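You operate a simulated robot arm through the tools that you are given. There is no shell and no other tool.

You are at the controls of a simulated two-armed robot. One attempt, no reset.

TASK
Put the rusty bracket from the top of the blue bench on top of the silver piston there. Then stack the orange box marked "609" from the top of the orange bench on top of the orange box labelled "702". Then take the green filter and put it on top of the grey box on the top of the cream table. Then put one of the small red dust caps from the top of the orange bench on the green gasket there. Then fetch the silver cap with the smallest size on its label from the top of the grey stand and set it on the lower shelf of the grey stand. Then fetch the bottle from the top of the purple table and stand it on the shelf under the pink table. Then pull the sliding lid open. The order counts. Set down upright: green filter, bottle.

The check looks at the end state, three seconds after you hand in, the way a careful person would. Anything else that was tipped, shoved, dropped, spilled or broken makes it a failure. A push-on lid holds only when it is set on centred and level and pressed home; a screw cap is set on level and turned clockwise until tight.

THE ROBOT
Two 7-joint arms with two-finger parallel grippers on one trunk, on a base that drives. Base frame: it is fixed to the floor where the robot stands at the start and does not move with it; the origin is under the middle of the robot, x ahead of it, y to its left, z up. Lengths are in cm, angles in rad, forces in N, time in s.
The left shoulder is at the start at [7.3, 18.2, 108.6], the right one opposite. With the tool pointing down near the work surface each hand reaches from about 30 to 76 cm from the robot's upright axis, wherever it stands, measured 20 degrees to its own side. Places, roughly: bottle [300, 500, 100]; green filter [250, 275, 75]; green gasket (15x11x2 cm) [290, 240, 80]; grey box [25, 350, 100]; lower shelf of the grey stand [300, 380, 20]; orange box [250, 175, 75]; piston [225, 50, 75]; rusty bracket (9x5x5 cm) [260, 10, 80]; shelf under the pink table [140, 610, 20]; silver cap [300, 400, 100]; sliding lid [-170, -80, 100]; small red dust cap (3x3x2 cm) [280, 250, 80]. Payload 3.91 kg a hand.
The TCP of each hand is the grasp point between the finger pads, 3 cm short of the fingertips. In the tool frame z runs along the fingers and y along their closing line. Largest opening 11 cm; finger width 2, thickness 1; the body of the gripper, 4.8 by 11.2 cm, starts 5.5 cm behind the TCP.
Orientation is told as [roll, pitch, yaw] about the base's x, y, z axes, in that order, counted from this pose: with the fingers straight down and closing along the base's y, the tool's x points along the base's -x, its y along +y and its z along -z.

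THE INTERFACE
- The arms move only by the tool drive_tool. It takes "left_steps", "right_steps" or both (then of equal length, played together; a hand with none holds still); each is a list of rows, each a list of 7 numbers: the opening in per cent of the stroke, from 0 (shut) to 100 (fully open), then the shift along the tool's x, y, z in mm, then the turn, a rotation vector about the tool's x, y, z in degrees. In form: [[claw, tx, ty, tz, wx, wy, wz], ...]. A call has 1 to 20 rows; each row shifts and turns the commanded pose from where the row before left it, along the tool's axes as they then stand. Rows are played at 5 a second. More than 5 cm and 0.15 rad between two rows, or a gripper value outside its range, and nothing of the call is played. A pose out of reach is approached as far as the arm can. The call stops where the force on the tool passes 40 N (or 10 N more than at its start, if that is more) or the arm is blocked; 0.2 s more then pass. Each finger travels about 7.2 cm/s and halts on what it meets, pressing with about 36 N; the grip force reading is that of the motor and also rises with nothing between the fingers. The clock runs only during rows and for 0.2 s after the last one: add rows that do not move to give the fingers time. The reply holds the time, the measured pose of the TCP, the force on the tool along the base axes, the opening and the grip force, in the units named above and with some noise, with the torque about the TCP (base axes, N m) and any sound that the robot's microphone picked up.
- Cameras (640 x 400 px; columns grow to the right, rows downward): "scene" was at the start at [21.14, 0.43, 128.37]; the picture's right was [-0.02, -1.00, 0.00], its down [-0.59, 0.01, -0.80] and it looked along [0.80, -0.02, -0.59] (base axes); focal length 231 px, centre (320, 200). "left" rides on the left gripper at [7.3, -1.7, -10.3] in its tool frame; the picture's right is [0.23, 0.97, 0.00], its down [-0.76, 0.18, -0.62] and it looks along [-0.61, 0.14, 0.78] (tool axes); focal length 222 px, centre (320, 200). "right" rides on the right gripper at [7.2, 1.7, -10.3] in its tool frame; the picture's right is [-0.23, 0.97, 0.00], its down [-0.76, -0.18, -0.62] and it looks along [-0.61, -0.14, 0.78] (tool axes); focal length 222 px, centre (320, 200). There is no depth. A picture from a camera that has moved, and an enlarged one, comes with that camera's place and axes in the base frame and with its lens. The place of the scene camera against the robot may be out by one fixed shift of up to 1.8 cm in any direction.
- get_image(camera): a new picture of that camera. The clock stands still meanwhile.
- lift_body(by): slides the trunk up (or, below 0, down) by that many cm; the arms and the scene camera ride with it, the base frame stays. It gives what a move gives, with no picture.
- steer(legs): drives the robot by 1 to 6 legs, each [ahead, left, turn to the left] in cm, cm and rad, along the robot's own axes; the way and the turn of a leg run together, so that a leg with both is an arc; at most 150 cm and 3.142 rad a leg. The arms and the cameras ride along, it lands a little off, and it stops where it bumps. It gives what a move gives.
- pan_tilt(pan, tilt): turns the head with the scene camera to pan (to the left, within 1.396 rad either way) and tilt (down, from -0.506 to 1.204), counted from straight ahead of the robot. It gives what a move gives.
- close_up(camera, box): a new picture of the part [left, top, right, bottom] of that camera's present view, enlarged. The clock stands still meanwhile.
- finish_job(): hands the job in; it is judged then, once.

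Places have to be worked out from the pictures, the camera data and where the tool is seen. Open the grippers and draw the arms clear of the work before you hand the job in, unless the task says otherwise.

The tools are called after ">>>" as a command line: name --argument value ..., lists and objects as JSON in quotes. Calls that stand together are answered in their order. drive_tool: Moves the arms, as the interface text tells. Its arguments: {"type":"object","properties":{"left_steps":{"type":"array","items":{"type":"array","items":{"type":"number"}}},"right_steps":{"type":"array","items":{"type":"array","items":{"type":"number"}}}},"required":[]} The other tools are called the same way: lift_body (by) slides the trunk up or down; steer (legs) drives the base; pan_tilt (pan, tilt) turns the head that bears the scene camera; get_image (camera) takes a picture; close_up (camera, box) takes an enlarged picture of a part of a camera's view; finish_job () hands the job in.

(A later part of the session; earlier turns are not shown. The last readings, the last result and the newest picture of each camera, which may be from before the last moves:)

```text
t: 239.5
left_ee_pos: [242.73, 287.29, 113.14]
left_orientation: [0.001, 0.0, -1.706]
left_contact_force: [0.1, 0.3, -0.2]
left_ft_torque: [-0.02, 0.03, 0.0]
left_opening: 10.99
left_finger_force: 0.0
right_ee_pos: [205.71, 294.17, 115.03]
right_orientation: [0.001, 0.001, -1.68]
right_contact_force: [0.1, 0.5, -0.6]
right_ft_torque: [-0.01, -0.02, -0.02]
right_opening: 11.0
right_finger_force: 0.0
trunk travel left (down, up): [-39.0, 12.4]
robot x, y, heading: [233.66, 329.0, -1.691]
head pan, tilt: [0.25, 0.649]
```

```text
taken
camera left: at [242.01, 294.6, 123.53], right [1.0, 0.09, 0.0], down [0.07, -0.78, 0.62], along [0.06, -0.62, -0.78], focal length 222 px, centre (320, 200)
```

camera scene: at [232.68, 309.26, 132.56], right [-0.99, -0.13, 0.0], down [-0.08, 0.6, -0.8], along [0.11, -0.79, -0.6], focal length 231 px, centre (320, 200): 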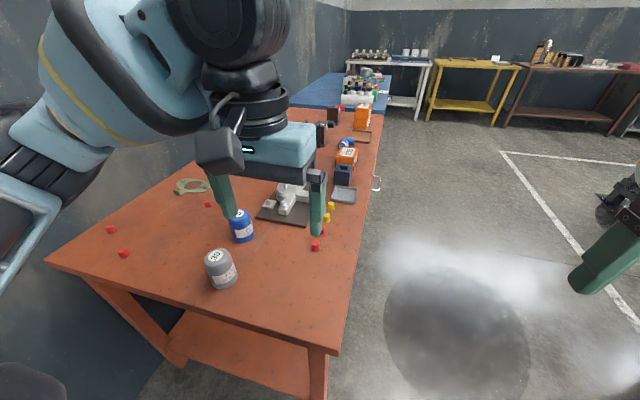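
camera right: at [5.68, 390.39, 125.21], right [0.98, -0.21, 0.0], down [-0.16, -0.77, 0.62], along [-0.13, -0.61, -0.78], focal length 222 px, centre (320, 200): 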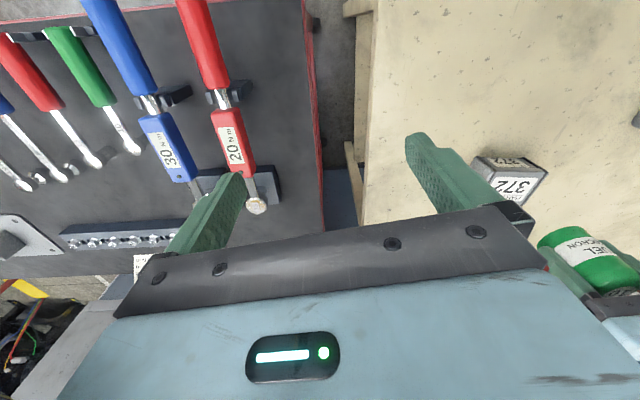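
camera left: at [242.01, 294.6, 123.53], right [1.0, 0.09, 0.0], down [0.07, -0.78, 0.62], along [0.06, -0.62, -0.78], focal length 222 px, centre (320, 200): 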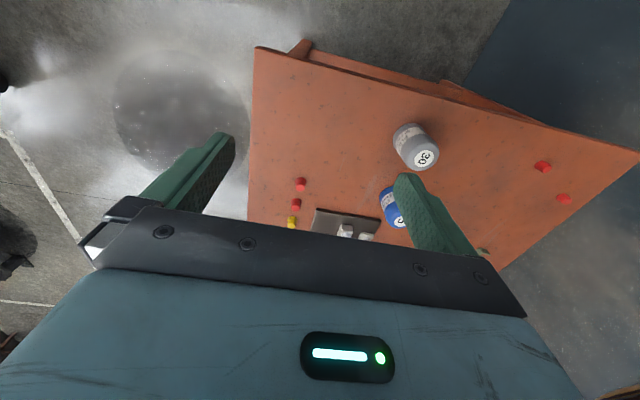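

The left end of the bench is right ahead, with two red caps near the wall side and the green gasket further along. I zoom in.

>>> close_up --camera "scene" --box '[80, 150, 360, 310]'

>>> close_up --camera "scene" --box '[150, 160, 240, 220]'

```text
2.29 times, centred on (220, 230) of scene
camera zoom: at [232.68, 309.26, 132.56], right [-0.99, -0.13, 0.0], down [-0.08, 0.6, -0.8], along [0.11, -0.79, -0.6], focal length 529 px, centre (549, 131)
```

zoom: 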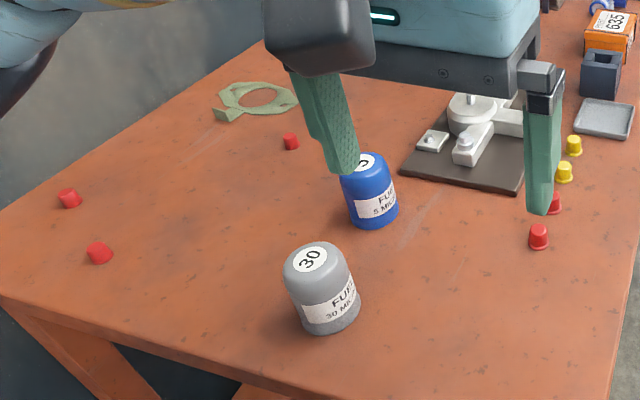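

```text
6.67 times, centred on (195, 190) of scene
camera zoom: at [232.68, 309.26, 132.56], right [-0.99, -0.13, 0.0], down [-0.08, 0.6, -0.8], along [0.11, -0.79, -0.6], focal length 1542 px, centre (1153, 267)
```

zoom: 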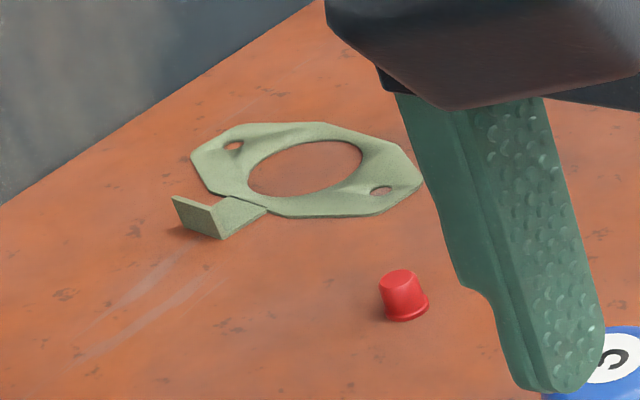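

Cap C lies at about [280.2, 251.6], right next to the gasket (ring centre about [292, 240]). I stretch the left hand forward to slim its elbow, then sidle further left along the bench end.

>>> drive_tool --left_steps '[[100, -45, 0, 0, 0, 0, 0], [100, -45, 0, 0, 0, 0, 0], [100, -45, 0, 0, 0, 0, 0], [100, -45, 0, 0, 0, 0, 0], [100, -40, 0, 0, 0, 0, 0], [100, 0, 0, 0, 0, 0, 0]]'

>>> steer --legs '[[4, 33, 0]]'

>>> get_image --camera "scene"

>>> get_image --camera "left"

```text
t: 240.9
left_ee_pos: [239.78, 265.68, 113.08]
left_orientation: [-0.001, -0.002, -1.708]
left_contact_force: [-0.1, 0.5, -0.7]
left_ft_torque: [0.01, 0.0, -0.01]
left_opening: 10.99
left_finger_force: 0.1
right_ee_pos: [205.67, 294.15, 115.03]
right_orientation: [0.001, 0.002, -1.681]
right_contact_force: [0.4, 0.1, 0.1]
right_ft_torque: [0.0, 0.01, 0.0]
right_opening: 10.99
right_finger_force: 0.0
trunk travel left (down, up): [-39.0, 12.4]
robot x, y, heading: [233.65, 329.01, -1.687]
head pan, tilt: [0.25, 0.649]
```

```text
t: 244.4
left_ee_pos: [272.43, 257.77, 113.0]
left_orientation: [0.001, 0.0, -1.705]
left_contact_force: [0.1, -0.1, 0.7]
left_ft_torque: [0.03, 0.01, -0.01]
left_opening: 11.01
left_finger_force: 0.0
right_ee_pos: [238.33, 286.38, 114.97]
right_orientation: [0.0, 0.002, -1.68]
right_contact_force: [-0.5, -0.1, 1.1]
right_ft_torque: [-0.01, 0.0, 0.0]
right_opening: 11.02
right_finger_force: 0.1
trunk travel left (down, up): [-39.0, 12.4]
robot x, y, heading: [266.56, 321.19, -1.686]
head pan, tilt: [0.25, 0.649]
```

```text
taken
camera scene: at [265.34, 301.45, 132.56], right [-0.99, -0.14, 0.0], down [-0.08, 0.6, -0.8], along [0.11, -0.79, -0.6], focal length 231 px, centre (320, 200)
```

scene: 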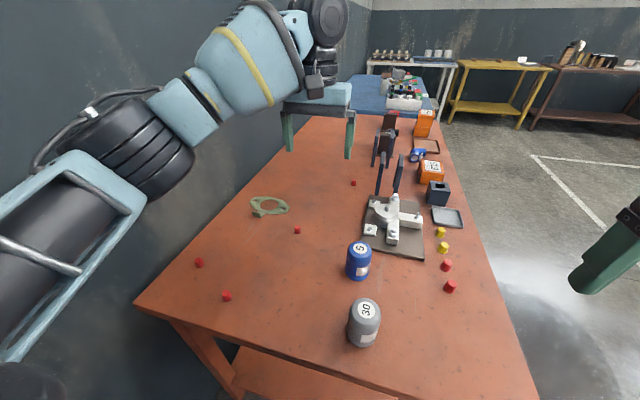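

```text
taken
camera left: at [271.71, 265.26, 123.41], right [1.0, 0.1, 0.0], down [0.07, -0.78, 0.62], along [0.06, -0.62, -0.78], focal length 222 px, centre (320, 200)
```

left: 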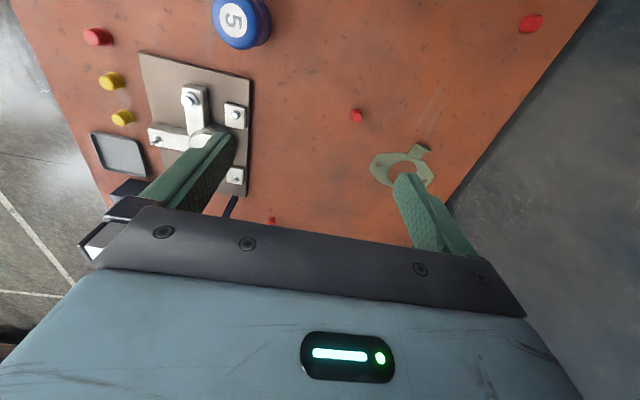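

Both cap C and the gasket are now clearly in the left hand camera. I zoom in on them.

>>> close_up --camera "left" --box '[330, 80, 458, 200]'

>>> close_up --camera "scene" --box '[230, 170, 326, 250]'

```text
3.33 times, centred on (394, 140) of left
camera zoom: at [271.71, 265.26, 123.41], right [1.0, 0.1, 0.0], down [0.07, -0.78, 0.62], along [0.06, -0.62, -0.78], focal length 740 px, centre (73, 400)
```

zoom: 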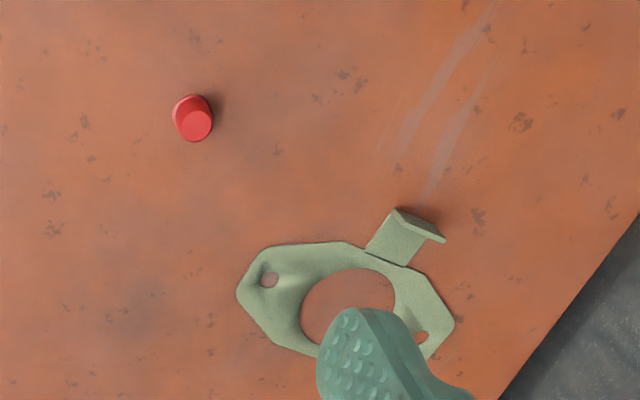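

```text
5.00 times, centred on (278, 210) of scene
camera zoom: at [265.34, 301.45, 132.56], right [-0.99, -0.14, 0.0], down [-0.08, 0.6, -0.8], along [0.11, -0.79, -0.6], focal length 1156 px, centre (530, 150)
```

zoom: 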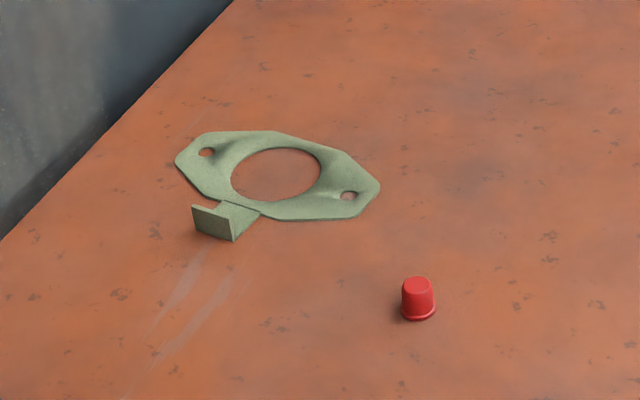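

Cap C is at [279.55, 252.9]; the solid lobe of the gasket I want is at about [287.0, 242.3], some 12 cm further. I move the base 9 cm closer to the bench end for reach.

>>> steer --legs '[[9, 0, 0]]'

>>> get_image --camera "left"

```text
t: 245.5
left_ee_pos: [271.47, 248.88, 112.89]
left_orientation: [0.001, 0.0, -1.707]
left_contact_force: [-0.2, -0.3, -0.3]
left_ft_torque: [0.03, 0.03, 0.01]
left_opening: 11.01
left_finger_force: 0.0
right_ee_pos: [237.28, 277.39, 115.09]
right_orientation: [0.0, 0.002, -1.679]
right_contact_force: [0.4, 0.0, -0.2]
right_ft_torque: [0.01, -0.02, 0.03]
right_opening: 11.01
right_finger_force: 0.0
trunk travel left (down, up): [-39.0, 12.4]
robot x, y, heading: [265.23, 311.76, -1.687]
head pan, tilt: [0.25, 0.649]
```

```text
taken
camera left: at [270.64, 256.24, 123.41], right [1.0, 0.09, 0.0], down [0.07, -0.78, 0.62], along [0.06, -0.62, -0.78], focal length 222 px, centre (320, 200)
```

left: 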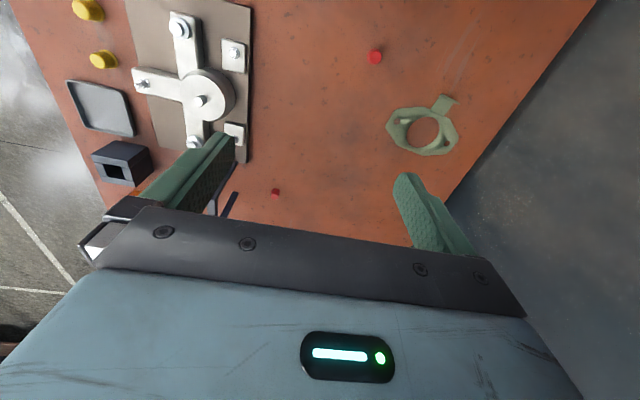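

No bump, and the whole gasket is in view. I zoom in for exact places of the lobe and the cap.

>>> close_up --camera "left" --box '[350, 30, 478, 170]'

```text
2.86 times, centred on (414, 100) of left
camera zoom: at [270.64, 256.24, 123.41], right [1.0, 0.09, 0.0], down [0.07, -0.78, 0.62], along [0.06, -0.62, -0.78], focal length 635 px, centre (51, 486)
```

zoom: 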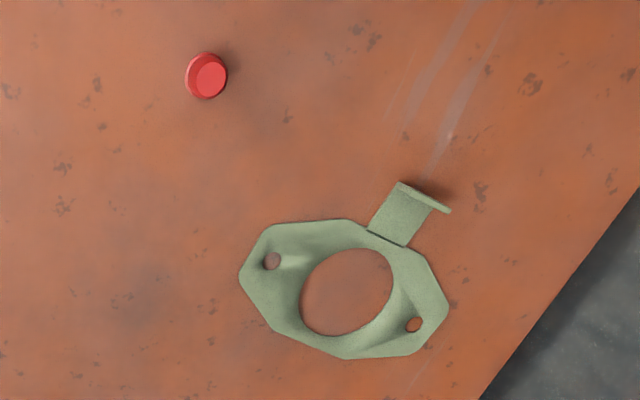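

I place cap C at [279.45, 253.05] and choose the landing spot on the gasket's lobe at about [287.7, 241.5]. I move the left hand above the cap with the fingers partly open.

>>> drive_tool --left_steps '[[80, 13.1, 18.4, 30, 0, 0, 0], [60, 13.1, 18.4, 30, 0, 0, 0], [60, 13.1, 18.4, 30, 0, 0, 0], [60, 13.1, 18.4, 30, 0, 0, 0], [60, 0, 0, 30, 0, 0, 0], [60, 0, 0, 25, 0, 0, 0], [60, 0, 0, 0, 0, 0, 0]]'

>>> get_image --camera "left"

>>> close_up --camera "scene" --box '[200, 150, 340, 260]'

```text
t: 247.1
left_ee_pos: [279.4, 252.92, 95.55]
left_orientation: [0.0, -0.002, -1.705]
left_contact_force: [0.2, 0.5, -0.8]
left_ft_torque: [-0.01, 0.01, 0.01]
left_opening: 6.61
left_finger_force: 0.1
right_ee_pos: [237.29, 277.39, 114.9]
right_orientation: [0.0, 0.002, -1.68]
right_contact_force: [-0.2, 0.2, -0.7]
right_ft_torque: [-0.03, 0.0, -0.01]
right_opening: 11.0
right_finger_force: 0.1
trunk travel left (down, up): [-39.0, 12.4]
robot x, y, heading: [265.52, 312.06, -1.687]
head pan, tilt: [0.25, 0.649]
```

```text
taken
camera left: at [278.62, 260.32, 105.94], right [1.0, 0.09, 0.0], down [0.07, -0.78, 0.62], along [0.06, -0.62, -0.78], focal length 222 px, centre (320, 200)
```

left: 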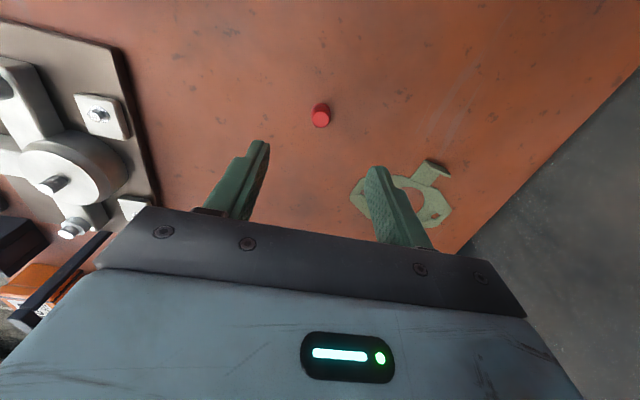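

```text
3.64 times, centred on (270, 205) of scene
camera zoom: at [264.28, 292.47, 132.56], right [-0.99, -0.14, 0.0], down [-0.08, 0.6, -0.8], along [0.11, -0.79, -0.6], focal length 841 px, centre (502, 182)
```

zoom: 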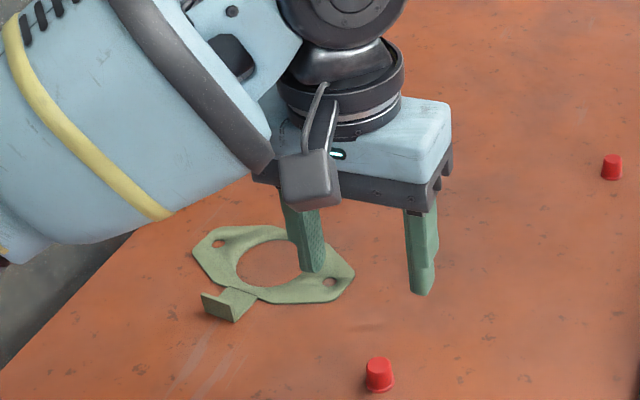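

The cap is right under the TCP ([279.5, 252.8]). I descend to z 84.9 so the fingertips surround the cap just above the bench.

>>> drive_tool --left_steps '[[60, 0, 0, 40, 0, 0, 0], [60, 0, 0, 30, 0, 0, 0], [60, 0, 0, 20, 0, 0, 0], [60, 0, 0, 10, 0, 0, 0], [60, 0, 0, 5, 0, 0, 0], [60, 0, 0, 0, 0, 0, 0]]'

>>> get_image --camera "left"

>>> close_up --camera "scene" --box '[200, 170, 340, 280]'

```text
t: 248.5
left_ee_pos: [279.41, 252.98, 85.02]
left_orientation: [0.001, -0.001, -1.705]
left_contact_force: [-0.7, 0.5, 4.1]
left_ft_torque: [0.1, 0.04, -0.05]
left_opening: 6.59
left_finger_force: 0.1
right_ee_pos: [237.42, 277.39, 114.97]
right_orientation: [0.0, -0.001, -1.677]
right_contact_force: [0.9, 0.4, -0.5]
right_ft_torque: [0.01, 0.0, 0.01]
right_opening: 11.0
right_finger_force: 0.1
trunk travel left (down, up): [-39.0, 12.4]
robot x, y, heading: [265.19, 312.07, -1.685]
head pan, tilt: [0.25, 0.649]
```

```text
taken
camera left: at [278.7, 260.42, 95.43], right [1.0, 0.09, 0.0], down [0.07, -0.78, 0.62], along [0.06, -0.62, -0.78], focal length 222 px, centre (320, 200)
```

left: 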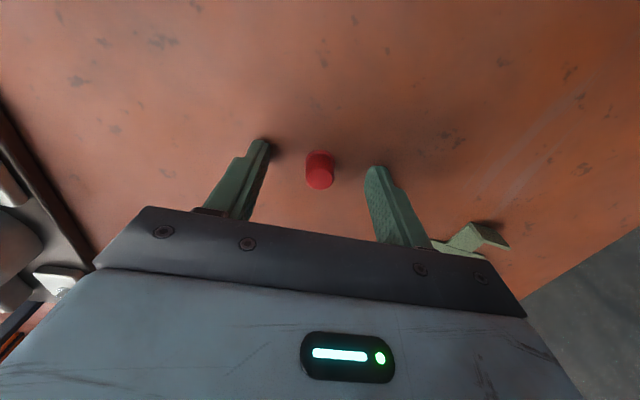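

```text
3.64 times, centred on (270, 225) of scene
camera zoom: at [264.3, 292.5, 132.57], right [-0.99, -0.14, 0.0], down [-0.08, 0.6, -0.8], along [0.11, -0.79, -0.6], focal length 841 px, centre (502, 109)
```

zoom: 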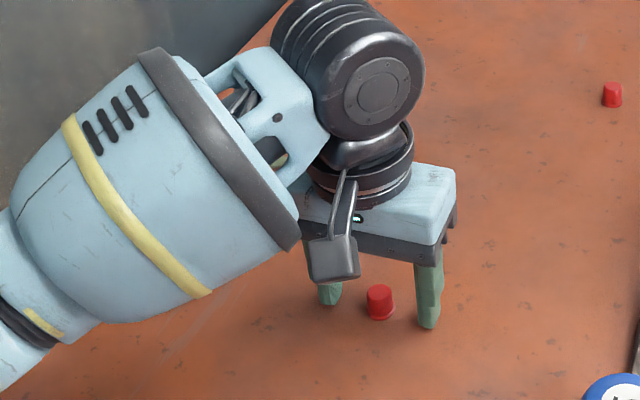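

A light 4 N touch shows the bench surface at z ≈ 82.0. I raise 2 mm and close on the cap.

>>> drive_tool --left_steps '[[60, 0, 0, -3, 0, 0, 0], [30, 0, 0, 0, 0, 0, 0], [0, 0, 0, 0, 0, 0, 0], [0, 0, 0, 0, 0, 0, 0], [0, 0, 0, 0, 0, 0, 0], [0, 0, 0, 0, 0, 0, 0]]'

>>> drive_tool --left_steps '[[0, 0, 0, -20, 0, 0, 0], [0, 0, 0, -30, 0, 0, 0], [0, 0, 0, -40, 0, 0, 0], [0, 0, 0, 0, 0, 0, 0]]'

>>> get_image --camera "left"

>>> close_up --camera "scene" --box '[200, 150, 340, 260]'

```text
t: 249.9
left_ee_pos: [279.5, 253.08, 85.33]
left_orientation: [0.0, 0.0, -1.704]
left_contact_force: [0.6, 0.9, 0.5]
left_ft_torque: [-0.01, 0.01, 0.02]
left_opening: 1.5
left_finger_force: 35.9
right_ee_pos: [237.35, 277.28, 114.96]
right_orientation: [-0.001, 0.001, -1.678]
right_contact_force: [0.6, 0.0, 0.3]
right_ft_torque: [0.0, -0.01, 0.03]
right_opening: 11.01
right_finger_force: 0.0
trunk travel left (down, up): [-39.0, 12.4]
robot x, y, heading: [265.09, 312.31, -1.684]
head pan, tilt: [0.25, 0.649]
```

```text
t: 250.9
left_ee_pos: [279.67, 252.91, 94.27]
left_orientation: [0.0, -0.002, -1.705]
left_contact_force: [0.6, -0.2, 0.2]
left_ft_torque: [-0.01, 0.02, -0.01]
left_opening: 1.48
left_finger_force: 36.1
right_ee_pos: [237.36, 277.36, 114.93]
right_orientation: [0.0, 0.002, -1.68]
right_contact_force: [0.5, 0.7, 0.1]
right_ft_torque: [0.01, 0.03, 0.02]
right_opening: 11.01
right_finger_force: 0.0
trunk travel left (down, up): [-39.0, 12.4]
robot x, y, heading: [265.42, 312.08, -1.684]
head pan, tilt: [0.25, 0.649]
```

```text
taken
camera left: at [278.98, 260.38, 104.67], right [1.0, 0.09, 0.0], down [0.07, -0.78, 0.62], along [0.06, -0.62, -0.78], focal length 222 px, centre (320, 200)
```

left: 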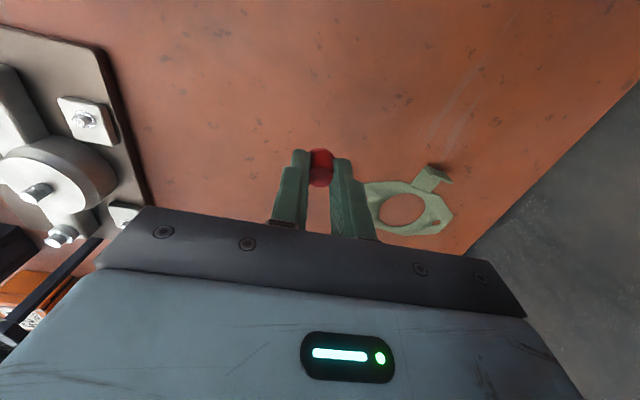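

```text
3.64 times, centred on (270, 205) of scene
camera zoom: at [264.3, 292.44, 132.55], right [-0.99, -0.14, 0.0], down [-0.08, 0.6, -0.8], along [0.11, -0.79, -0.6], focal length 841 px, centre (502, 182)
```

zoom: 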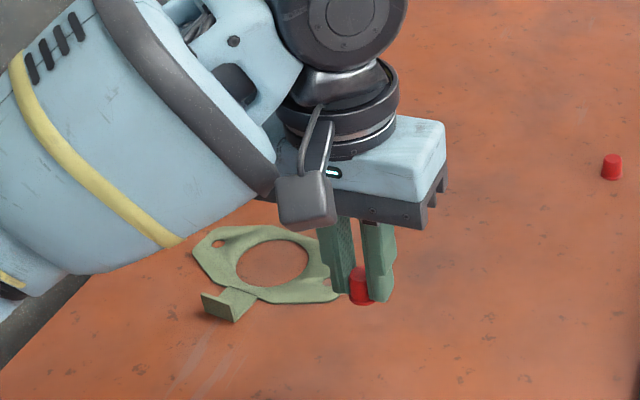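

The cap is held (1.5 cm). I carry it over the gasket's lobe at a safe height and check the alignment.

>>> drive_tool --left_steps '[[0, -33.5, 30.9, 0, 0, 0, 0], [0, -33.5, 30.9, 0, 0, 0, 0], [0, -33.5, 30.9, 0, 0, 0, 0], [0, 0, 0, 0, 0, 0, 0]]'

>>> get_image --camera "left"

>>> close_up --camera "left" --box '[240, 90, 420, 230]'

>>> close_up --camera "scene" --box '[200, 140, 340, 250]'

```text
t: 251.9
left_ee_pos: [287.48, 241.97, 93.92]
left_orientation: [0.0, -0.001, -1.708]
left_contact_force: [-0.7, 0.1, 0.3]
left_ft_torque: [-0.01, -0.03, -0.01]
left_opening: 1.51
left_finger_force: 35.7
right_ee_pos: [237.31, 277.42, 114.97]
right_orientation: [0.0, 0.002, -1.678]
right_contact_force: [0.1, -0.3, 0.4]
right_ft_torque: [0.01, 0.01, -0.03]
right_opening: 11.0
right_finger_force: 0.0
trunk travel left (down, up): [-39.0, 12.4]
robot x, y, heading: [265.48, 312.3, -1.684]
head pan, tilt: [0.25, 0.649]
```

```text
taken
camera left: at [286.73, 249.39, 104.34], right [1.0, 0.09, 0.0], down [0.07, -0.78, 0.62], along [0.06, -0.62, -0.78], focal length 222 px, centre (320, 200)
```

left: 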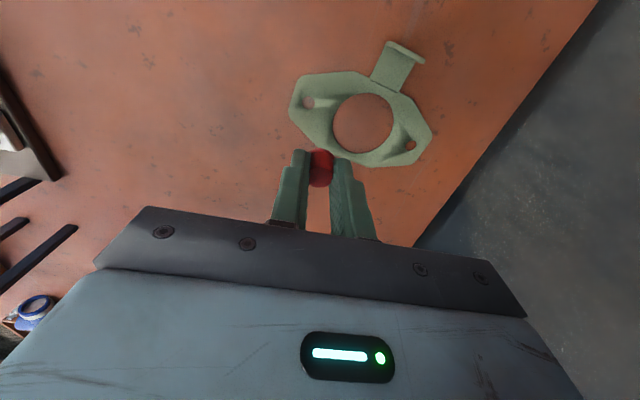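

```text
2.86 times, centred on (330, 160) of left
camera zoom: at [286.73, 249.39, 104.34], right [1.0, 0.09, 0.0], down [0.07, -0.78, 0.62], along [0.06, -0.62, -0.78], focal length 635 px, centre (291, 314)
```

zoom: 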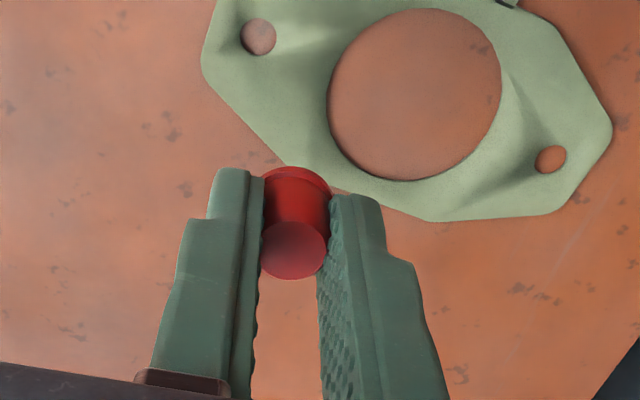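

```text
3.64 times, centred on (270, 195) of scene
camera zoom: at [264.31, 292.5, 132.56], right [-0.99, -0.14, 0.0], down [-0.08, 0.6, -0.8], along [0.11, -0.79, -0.6], focal length 841 px, centre (502, 218)
```

zoom: 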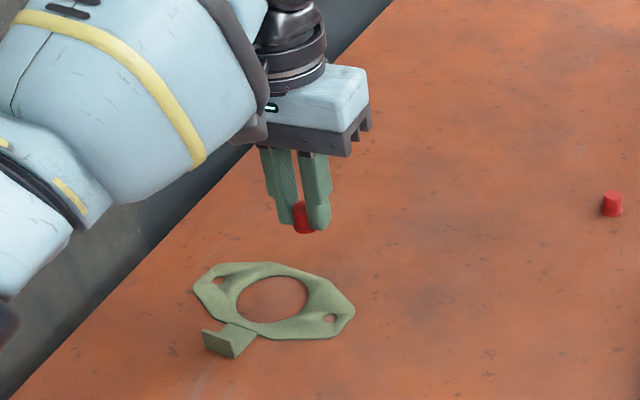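

The lobe's solid spot reads [287.0, 241.8], so the cap is only 0.4 cm off. I correct and lower close to the gasket.

>>> drive_tool --left_steps '[[0, -0.6, -4.3, 0, 0, 0, 0], [0, 0, 0, 30, 0, 0, 0], [0, 0, 0, 25, 0, 0, 0], [0, 0, 0, 15, 0, 0, 0], [0, 0, 0, 0, 0, 0, 0]]'

>>> close_up --camera "left" --box '[240, 90, 420, 230]'

>>> close_up --camera "scene" --box '[200, 140, 340, 250]'

```text
t: 253.1
left_ee_pos: [286.79, 242.01, 87.42]
left_orientation: [0.0, -0.001, -1.704]
left_contact_force: [0.1, -0.1, 0.0]
left_ft_torque: [0.02, -0.03, 0.02]
left_opening: 1.5
left_finger_force: 36.2
right_ee_pos: [237.38, 277.43, 114.95]
right_orientation: [0.001, 0.0, -1.68]
right_contact_force: [0.1, 0.0, 0.1]
right_ft_torque: [-0.03, 0.0, 0.03]
right_opening: 11.0
right_finger_force: 0.0
trunk travel left (down, up): [-39.0, 12.4]
robot x, y, heading: [265.5, 312.57, -1.685]
head pan, tilt: [0.25, 0.649]
```

```text
2.86 times, centred on (330, 160) of left
camera zoom: at [286.12, 249.37, 97.8], right [1.0, 0.09, 0.0], down [0.07, -0.78, 0.62], along [0.06, -0.62, -0.78], focal length 635 px, centre (291, 314)
```

zoom: 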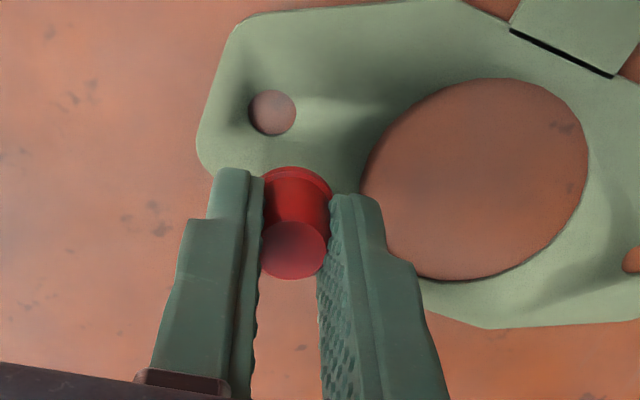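

```text
3.64 times, centred on (270, 195) of scene
camera zoom: at [264.3, 292.47, 132.56], right [-0.99, -0.14, 0.0], down [-0.08, 0.6, -0.8], along [0.11, -0.79, -0.6], focal length 841 px, centre (502, 218)
```

zoom: 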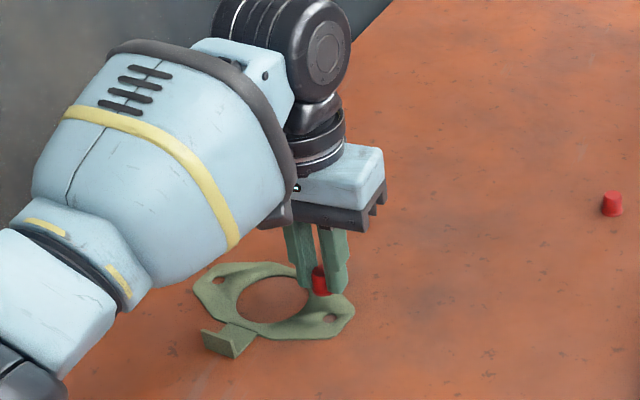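

The cap's landing spot is within 0.3 cm of my target on the lobe. I nudge 2.5 mm and lower in small steps to touch.

>>> drive_tool --left_steps '[[0, 0, 2.5, 0, 0, 0, 0], [0, 0, 0, 8, 0, 0, 0], [0, 0, 0, 4, 0, 0, 0], [0, 0, 0, 3, 0, 0, 0], [0, 0, 0, 2, 0, 0, 0]]'

```text
t: 254.3
left_ee_pos: [287.01, 241.9, 85.68]
left_orientation: [0.001, 0.0, -1.706]
left_contact_force: [-1.0, 0.4, 0.5]
left_ft_torque: [0.01, -0.01, 0.01]
left_opening: 1.49
left_finger_force: 35.8
right_ee_pos: [237.36, 277.32, 114.99]
right_orientation: [0.0, 0.001, -1.68]
right_contact_force: [-0.1, 0.2, -0.1]
right_ft_torque: [0.01, 0.03, -0.01]
right_opening: 11.01
right_finger_force: 0.1
trunk travel left (down, up): [-39.0, 12.4]
robot x, y, heading: [264.89, 312.16, -1.685]
head pan, tilt: [0.25, 0.649]
```

>>> drive_tool --left_steps '[[0, 0, 0, 2, 0, 0, 0], [0, 0, 0, 1.5, 0, 0, 0]]'

>>> close_up --camera "left" --box '[240, 90, 420, 230]'

```text
t: 254.9
left_ee_pos: [286.94, 241.88, 85.52]
left_orientation: [0.0, -0.005, -1.704]
left_contact_force: [-0.8, 1.1, 7.2]
left_ft_torque: [0.03, -0.03, 0.03]
left_opening: 1.49
left_finger_force: 36.0
right_ee_pos: [237.24, 277.35, 114.91]
right_orientation: [0.001, 0.001, -1.679]
right_contact_force: [-0.5, 0.5, -0.4]
right_ft_torque: [0.01, 0.0, 0.0]
right_opening: 11.0
right_finger_force: 0.0
trunk travel left (down, up): [-39.0, 12.4]
robot x, y, heading: [265.52, 312.33, -1.682]
head pan, tilt: [0.25, 0.649]
```

```text
2.86 times, centred on (330, 160) of left
camera zoom: at [286.28, 249.3, 95.85], right [1.0, 0.09, 0.0], down [0.07, -0.78, 0.63], along [0.06, -0.62, -0.78], focal length 635 px, centre (291, 314)
```

zoom: 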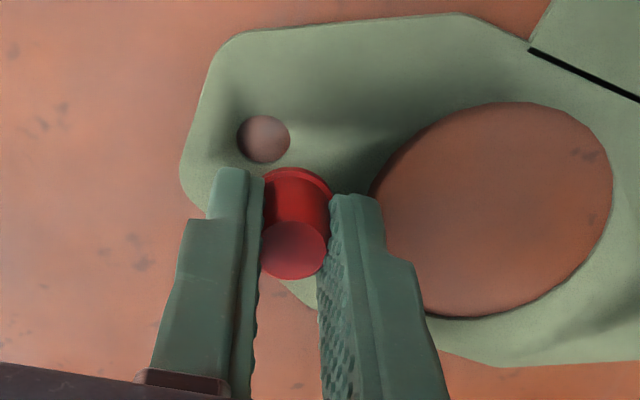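

Contact with about 7 N; the cap rests on the lobe. I ease off 1.5 mm, open gently and lift straight up.

>>> drive_tool --left_steps '[[0, 0, 0, -1.5, 0, 0, 0], [0, 0, 0, 0, 0, 0, 0], [18, 0, 0, 0, 0, 0, 0], [25, 0, 0, 0, 0, 0, 0], [30, 0, 0, 0, 0, 0, 0], [30, 0, 0, -10, 0, 0, 0], [30, 0, 0, -30, 0, 0, 0], [30, 0, 0, -40, 0, 0, 0], [30, 0, 0, -40, 0, 0, 0], [30, 0, 0, 0, 0, 0, 0]]'

>>> get_image --camera "left"

>>> close_up --camera "scene" --box '[200, 140, 340, 250]'

```text
t: 257.1
left_ee_pos: [287.05, 241.82, 97.27]
left_orientation: [-0.001, 0.001, -1.705]
left_contact_force: [-0.2, 0.0, -0.4]
left_ft_torque: [0.02, 0.03, 0.0]
left_opening: 3.31
left_finger_force: 0.2
right_ee_pos: [237.36, 277.32, 114.97]
right_orientation: [0.0, 0.002, -1.678]
right_contact_force: [-0.4, 0.4, -0.3]
right_ft_torque: [-0.01, 0.02, -0.01]
right_opening: 10.99
right_finger_force: 0.0
trunk travel left (down, up): [-39.0, 12.4]
robot x, y, heading: [265.37, 312.08, -1.687]
head pan, tilt: [0.25, 0.649]
```

```text
taken
camera left: at [286.38, 249.22, 107.64], right [1.0, 0.09, 0.0], down [0.07, -0.78, 0.62], along [0.06, -0.62, -0.78], focal length 222 px, centre (320, 200)
```

left: 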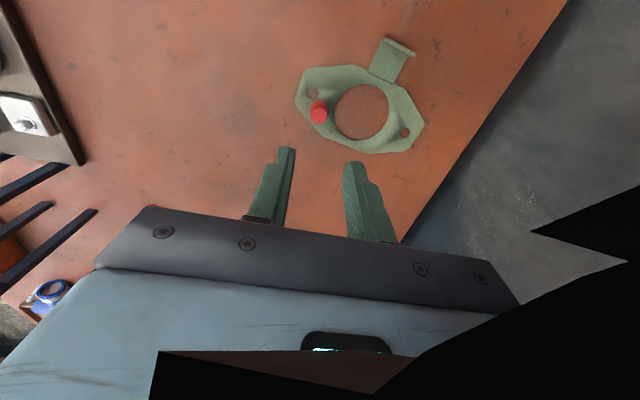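

```text
3.64 times, centred on (270, 195) of scene
camera zoom: at [264.31, 292.43, 132.55], right [-0.99, -0.14, 0.0], down [-0.08, 0.6, -0.8], along [0.11, -0.79, -0.6], focal length 841 px, centre (502, 218)
```

zoom: 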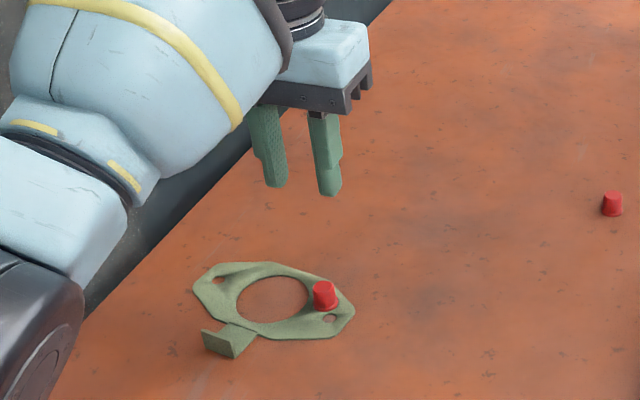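

The red cap stands on the gasket. I raise and draw in the left hand, sidle back out to the aisle, and turn to look at the grey stand.

>>> drive_tool --left_steps '[[50, 0, 0, -40, 0, 0, 0], [80, 20, -20, -40, 0, 0, 0], [100, 35, -30, 0, 0, 0, 0], [100, 35, -30, 0, 0, 0, 0], [100, 35, -20, 0, 0, 0, 0], [100, 35, 0, 0, 0, 0, 0], [100, 35, 0, 0, 0, 0, 0]]'

>>> steer --legs '[[0, -95, 0], [0, 0, 1.68], [0, 70, 0]]'

>>> pan_tilt --pan 0.0 --tilt 0.5

>>> get_image --camera "scene"

```text
t: 258.7
left_ee_pos: [279.62, 262.53, 105.5]
left_orientation: [-0.001, 0.0, -1.705]
left_contact_force: [0.6, 0.2, 0.5]
left_ft_torque: [0.0, 0.02, 0.01]
left_opening: 11.01
left_finger_force: 0.0
right_ee_pos: [237.31, 277.31, 115.09]
right_orientation: [0.0, -0.001, -1.679]
right_contact_force: [0.8, 0.1, -0.1]
right_ft_torque: [-0.01, 0.01, 0.05]
right_opening: 11.0
right_finger_force: 0.2
trunk travel left (down, up): [-39.0, 12.4]
robot x, y, heading: [265.05, 312.28, -1.683]
head pan, tilt: [0.25, 0.649]
```

```text
t: 277.6
left_ee_pos: [220.82, 412.8, 105.49]
left_orientation: [0.0, 0.0, -0.042]
left_contact_force: [0.6, -0.2, -0.1]
left_ft_torque: [0.0, -0.02, 0.01]
left_opening: 11.03
left_finger_force: 0.0
right_ee_pos: [209.91, 369.5, 115.02]
right_orientation: [0.0, 0.001, -0.015]
right_contact_force: [-0.4, -0.1, 0.3]
right_ft_torque: [0.01, -0.02, -0.02]
right_opening: 11.0
right_finger_force: 0.0
trunk travel left (down, up): [-39.0, 12.4]
robot x, y, heading: [172.74, 393.99, -0.016]
head pan, tilt: [0.25, 0.649]
```

```text
t: 278.4
left_ee_pos: [220.73, 412.82, 105.43]
left_orientation: [0.0, 0.0, -0.043]
left_contact_force: [0.1, 0.5, -0.8]
left_ft_torque: [-0.02, -0.02, 0.02]
left_opening: 11.01
left_finger_force: 0.1
right_ee_pos: [209.9, 369.37, 114.89]
right_orientation: [0.0, 0.004, -0.015]
right_contact_force: [0.4, 0.5, -0.3]
right_ft_torque: [-0.01, -0.01, 0.01]
right_opening: 10.99
right_finger_force: 0.1
trunk travel left (down, up): [-39.0, 12.4]
robot x, y, heading: [172.49, 393.92, -0.023]
head pan, tilt: [0.0, 0.499]
```

```text
taken
camera scene: at [192.83, 394.23, 133.89], right [-0.02, -1.0, 0.0], down [-0.48, 0.01, -0.88], along [0.88, -0.02, -0.48], focal length 231 px, centre (320, 200)
```

scene: 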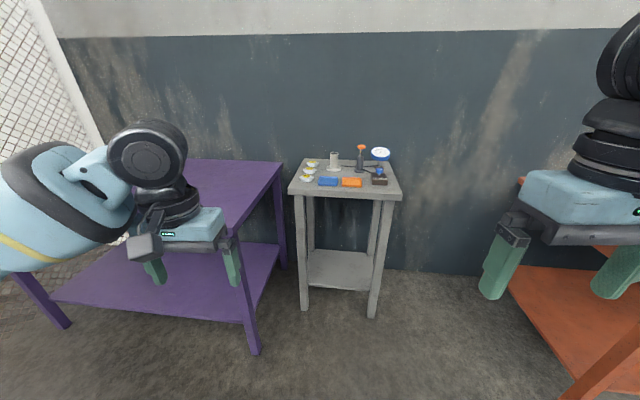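

The grey stand is ahead. I zoom in on its top and lower shelf.

>>> close_up --camera "scene" --box '[280, 135, 410, 205]'

>>> close_up --camera "scene" --box '[270, 180, 420, 330]'

```text
4.92 times, centred on (345, 170) of scene
camera zoom: at [192.83, 394.23, 133.89], right [-0.02, -1.0, 0.0], down [-0.48, 0.01, -0.88], along [0.88, -0.02, -0.48], focal length 1139 px, centre (197, 348)
```

zoom: 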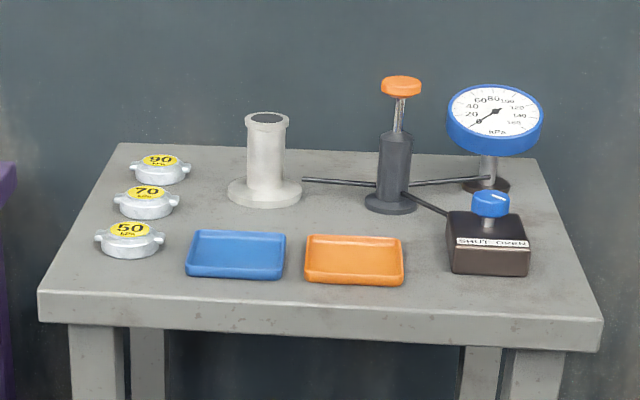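

```text
2.67 times, centred on (345, 255) of scene
camera zoom: at [192.83, 394.23, 133.89], right [-0.02, -1.0, 0.0], down [-0.48, 0.01, -0.88], along [0.88, -0.02, -0.48], focal length 617 px, centre (253, 53)
```

zoom: 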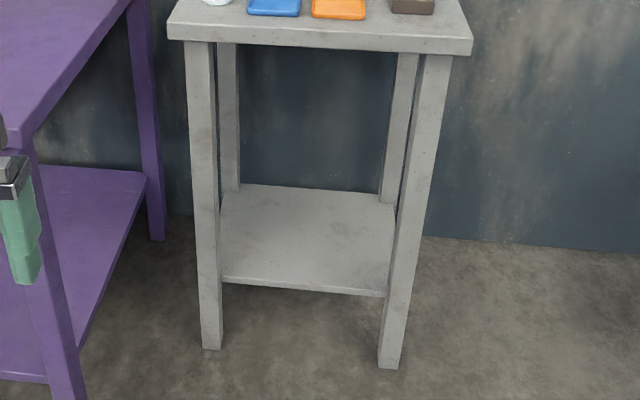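

The caps read 50, 70 and 90; the smallest is 50, at the front left of the stand near [292.6, 398.6]. I raise the left hand, drive up to the stand and look closer.

>>> drive_tool --left_steps '[[100, 20, 0, -40, 0, 0, 0], [100, 20, 0, -40, 0, 0, 0], [100, 20, 0, -20, 0, 0, 0], [100, 0, 0, 0, 0, 0, 0]]'

>>> steer --legs '[[50, -22, 0]]'

>>> pan_tilt --pan 0.2 --tilt 0.6

>>> get_image --camera "scene"

>>> get_image --camera "left"

```text
t: 279.4
left_ee_pos: [214.78, 413.03, 115.52]
left_orientation: [0.0, -0.001, -0.041]
left_contact_force: [0.4, -0.7, -1.2]
left_ft_torque: [-0.04, 0.0, -0.02]
left_opening: 10.98
left_finger_force: 0.1
right_ee_pos: [210.03, 369.48, 114.94]
right_orientation: [-0.001, 0.002, -0.016]
right_contact_force: [0.2, -0.6, 0.1]
right_ft_torque: [-0.01, -0.02, -0.04]
right_opening: 11.01
right_finger_force: 0.1
trunk travel left (down, up): [-39.0, 12.4]
robot x, y, heading: [172.77, 393.91, -0.016]
head pan, tilt: [0.0, 0.499]
```

```text
t: 282.5
left_ee_pos: [263.87, 390.68, 115.66]
left_orientation: [-0.001, 0.0, -0.037]
left_contact_force: [-0.1, -0.4, 1.4]
left_ft_torque: [0.0, 0.02, 0.01]
left_opening: 10.99
left_finger_force: 0.0
right_ee_pos: [259.36, 347.16, 115.02]
right_orientation: [-0.001, 0.002, -0.01]
right_contact_force: [0.2, -0.4, -0.2]
right_ft_torque: [0.02, -0.03, 0.03]
right_opening: 11.0
right_finger_force: 0.1
trunk travel left (down, up): [-39.0, 12.4]
robot x, y, heading: [222.05, 371.63, -0.01]
head pan, tilt: [0.0, 0.499]
```

```text
t: 283.2
left_ee_pos: [263.98, 390.76, 115.54]
left_orientation: [-0.002, 0.0, -0.036]
left_contact_force: [0.0, 0.8, -0.4]
left_ft_torque: [-0.01, 0.05, -0.01]
left_opening: 10.99
left_finger_force: 0.1
right_ee_pos: [259.44, 347.09, 115.03]
right_orientation: [0.0, 0.001, -0.011]
right_contact_force: [0.1, 0.0, 0.5]
right_ft_torque: [0.04, -0.01, 0.01]
right_opening: 10.98
right_finger_force: 0.0
trunk travel left (down, up): [-39.0, 12.4]
robot x, y, heading: [222.22, 371.35, -0.015]
head pan, tilt: [0.201, 0.6]
```

```text
taken
camera scene: at [241.66, 373.56, 132.99], right [0.18, -0.98, 0.0], down [-0.56, -0.1, -0.83], along [0.81, 0.15, -0.56], focal length 231 px, centre (320, 200)
```

scene: 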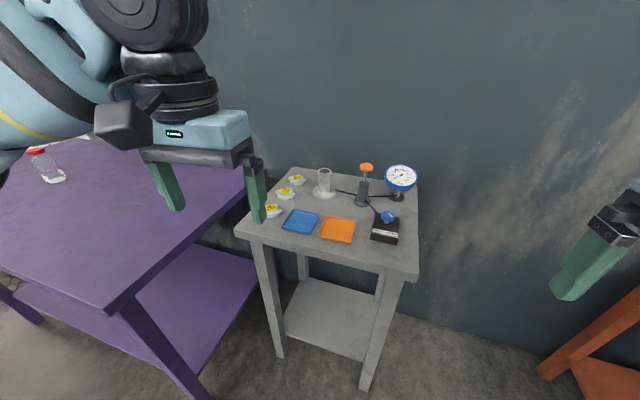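

```text
taken
camera left: at [256.57, 389.3, 125.94], right [-0.19, 0.98, 0.0], down [0.77, 0.15, 0.62], along [0.61, 0.12, -0.78], focal length 222 px, centre (320, 200)
```

left: 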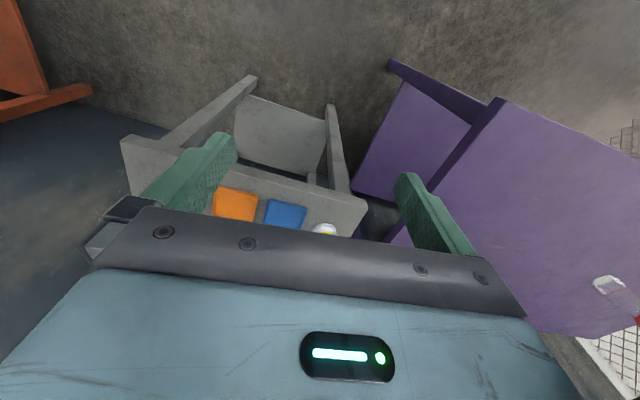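

I turn the left gripper so it will close along the stand's depth (yaw ≈ 1.45), clear of the neighbouring caps and tray, and move the base a bit closer.

>>> drive_tool --left_steps '[[100, 0, 0, 0, 0, 0, -8.5], [100, 0, 0, 0, 0, 0, -8.5], [100, 0, 0, 0, 0, 0, -8.5], [100, 0, 0, 0, 0, 0, -8.5], [100, 0, 0, 0, 0, 0, -8.5], [100, 0, 0, 0, 0, 0, -8.5], [100, 0, 0, 0, 0, 0, -8.5], [100, 0, 0, 0, 0, 0, -8.5], [100, 0, 0, 0, 0, 0, -8.5], [100, 0, 0, 0, 0, 0, -8.5], [100, 0, 0, 0, 0, 0, 0]]'

>>> steer --legs '[[12, -4, 0]]'

>>> get_image --camera "left"

>>> get_image --camera "scene"

```text
t: 285.6
left_ee_pos: [263.91, 390.6, 115.39]
left_orientation: [0.0, 0.0, 1.447]
left_contact_force: [-0.6, -0.9, -0.1]
left_ft_torque: [-0.01, 0.0, 0.0]
left_opening: 10.98
left_finger_force: 0.0
right_ee_pos: [259.39, 347.16, 115.02]
right_orientation: [-0.001, 0.002, -0.01]
right_contact_force: [1.2, 0.4, 0.7]
right_ft_torque: [-0.02, 0.02, 0.03]
right_opening: 11.0
right_finger_force: 0.1
trunk travel left (down, up): [-39.0, 12.4]
robot x, y, heading: [222.03, 371.58, -0.01]
head pan, tilt: [0.201, 0.6]
```

```text
t: 286.9
left_ee_pos: [275.69, 386.76, 115.38]
left_orientation: [0.002, 0.0, 1.451]
left_contact_force: [0.0, 0.5, -0.6]
left_ft_torque: [0.01, -0.01, 0.0]
left_opening: 11.05
left_finger_force: 0.2
right_ee_pos: [271.24, 343.08, 115.04]
right_orientation: [0.001, -0.001, -0.008]
right_contact_force: [-0.5, -0.5, 0.2]
right_ft_torque: [0.0, 0.0, -0.01]
right_opening: 10.98
right_finger_force: 0.0
trunk travel left (down, up): [-39.0, 12.4]
robot x, y, heading: [233.48, 367.46, -0.01]
head pan, tilt: [0.201, 0.6]
```

```text
taken
camera left: at [276.44, 379.39, 125.91], right [-0.99, -0.11, 0.0], down [-0.09, 0.78, 0.62], along [-0.07, 0.62, -0.78], focal length 222 px, centre (320, 200)
```

left: 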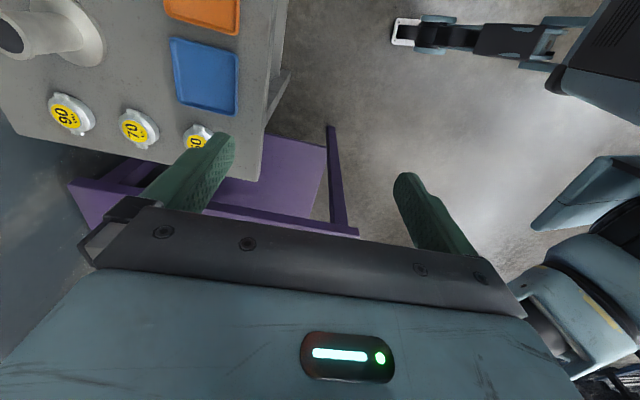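

```text
taken
camera scene: at [253.46, 369.57, 132.99], right [0.19, -0.98, 0.0], down [-0.55, -0.11, -0.83], along [0.81, 0.16, -0.56], focal length 231 px, centre (320, 200)
```

scene: 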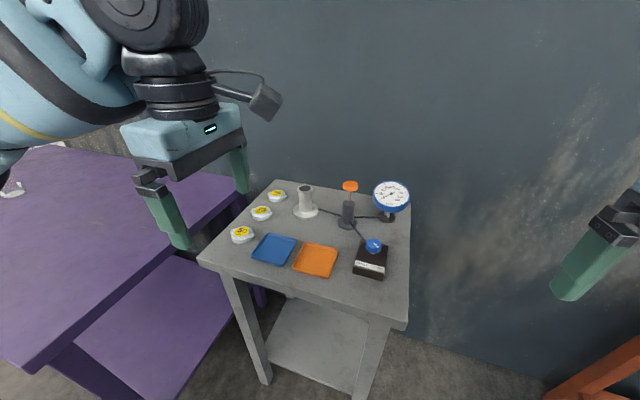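

Cap 50 is near [294, 395] from the hand camera. I move the hand above it and look again to refine.

>>> drive_tool --left_steps '[[100, -21, -33, 0, 0, 0, 0], [100, -21, -33, 0, 0, 0, 0], [100, -21, -33, 0, 0, 0, 0], [100, -21, -33, 0, 0, 0, 0], [100, -21, -33, 0, 0, 0, 0], [100, 0, 0, 0, 0, 0, 0]]'

>>> get_image --camera "left"

>>> close_up --camera "scene" --box '[180, 160, 420, 330]'

```text
t: 288.3
left_ee_pos: [293.26, 394.97, 115.56]
left_orientation: [-0.001, 0.001, 1.45]
left_contact_force: [-1.4, 0.3, -0.3]
left_ft_torque: [-0.02, 0.01, 0.0]
left_opening: 11.0
left_finger_force: 0.0
right_ee_pos: [271.21, 343.15, 115.08]
right_orientation: [0.0, 0.0, -0.007]
right_contact_force: [-0.1, -0.3, 0.1]
right_ft_torque: [-0.02, -0.03, 0.01]
right_opening: 11.02
right_finger_force: 0.1
trunk travel left (down, up): [-39.0, 12.4]
robot x, y, heading: [233.7, 367.27, -0.012]
head pan, tilt: [0.201, 0.6]
```

```text
taken
camera left: at [294.01, 387.56, 126.07], right [-0.99, -0.11, 0.0], down [-0.09, 0.78, 0.62], along [-0.07, 0.62, -0.78], focal length 222 px, centre (320, 200)
```

left: 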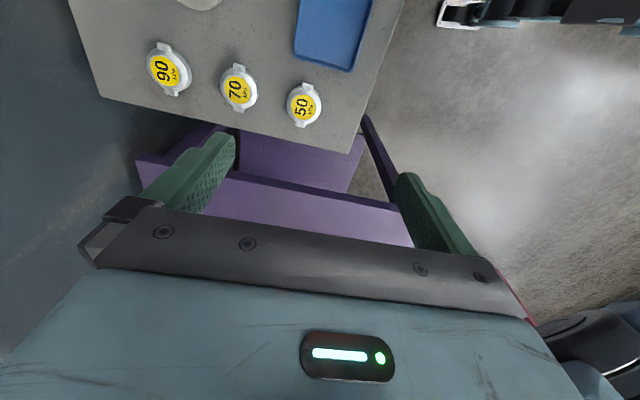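

```text
2.35 times, centred on (300, 245) of scene
camera zoom: at [253.39, 369.6, 133.0], right [0.19, -0.98, 0.0], down [-0.55, -0.11, -0.83], along [0.81, 0.15, -0.56], focal length 544 px, centre (367, 94)
```

zoom: 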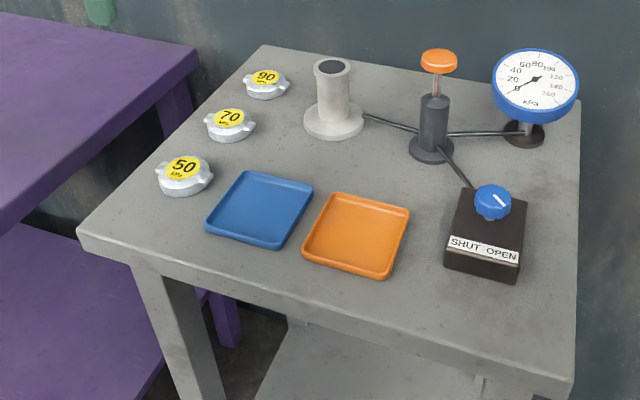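

Triangulation gives cap 50 at [295.4, 397.8] with its top near z 89; its ears point along y, so closing along x grips the round body. I move over it and descend to z 98 to check.

>>> drive_tool --left_steps '[[70, -15.7, -9, 10, 0, 0, 0], [70, -15.7, -9, 30, 0, 0, 0], [70, 0, 0, 40, 0, 0, 0], [70, 0, 0, 40, 0, 0, 0], [70, 0, 0, 40, 0, 0, 0], [70, 0, 0, 15, 0, 0, 0], [70, 0, 0, 0, 0, 0, 0]]'

>>> get_image --camera "left"

>>> close_up --camera "scene" --box '[180, 160, 340, 280]'

```text
t: 289.9
left_ee_pos: [295.47, 398.13, 97.86]
left_orientation: [-0.002, 0.0, 1.449]
left_contact_force: [-0.2, 0.0, -0.5]
left_ft_torque: [-0.02, -0.01, -0.01]
left_opening: 7.71
left_finger_force: 0.1
right_ee_pos: [271.0, 343.15, 114.92]
right_orientation: [0.0, 0.001, -0.007]
right_contact_force: [0.5, 0.1, 0.3]
right_ft_torque: [-0.02, 0.0, 0.01]
right_opening: 10.98
right_finger_force: 0.0
trunk travel left (down, up): [-39.0, 12.4]
robot x, y, heading: [233.49, 367.51, -0.012]
head pan, tilt: [0.201, 0.6]
```

```text
taken
camera left: at [296.21, 390.64, 108.3], right [-0.99, -0.11, 0.0], down [-0.09, 0.78, 0.62], along [-0.07, 0.62, -0.78], focal length 222 px, centre (320, 200)
```

left: 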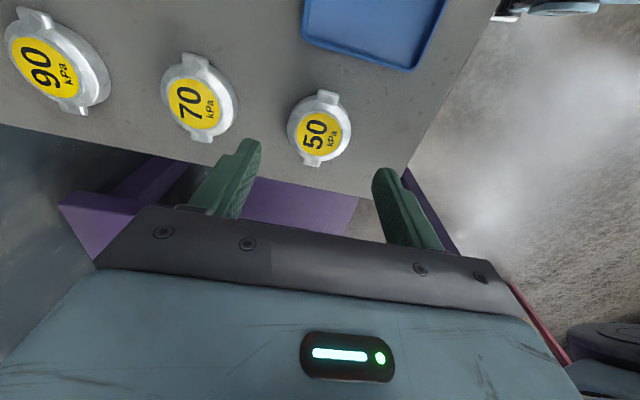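

```text
3.33 times, centred on (260, 220) of scene
camera zoom: at [253.44, 369.58, 132.99], right [0.19, -0.98, 0.0], down [-0.55, -0.11, -0.83], along [0.81, 0.15, -0.56], focal length 771 px, centre (520, 133)
```

zoom: 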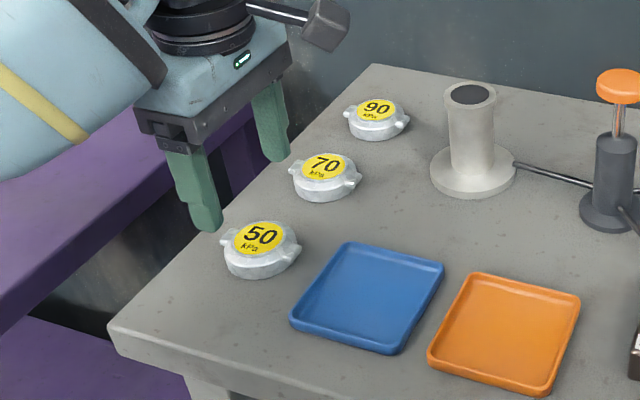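

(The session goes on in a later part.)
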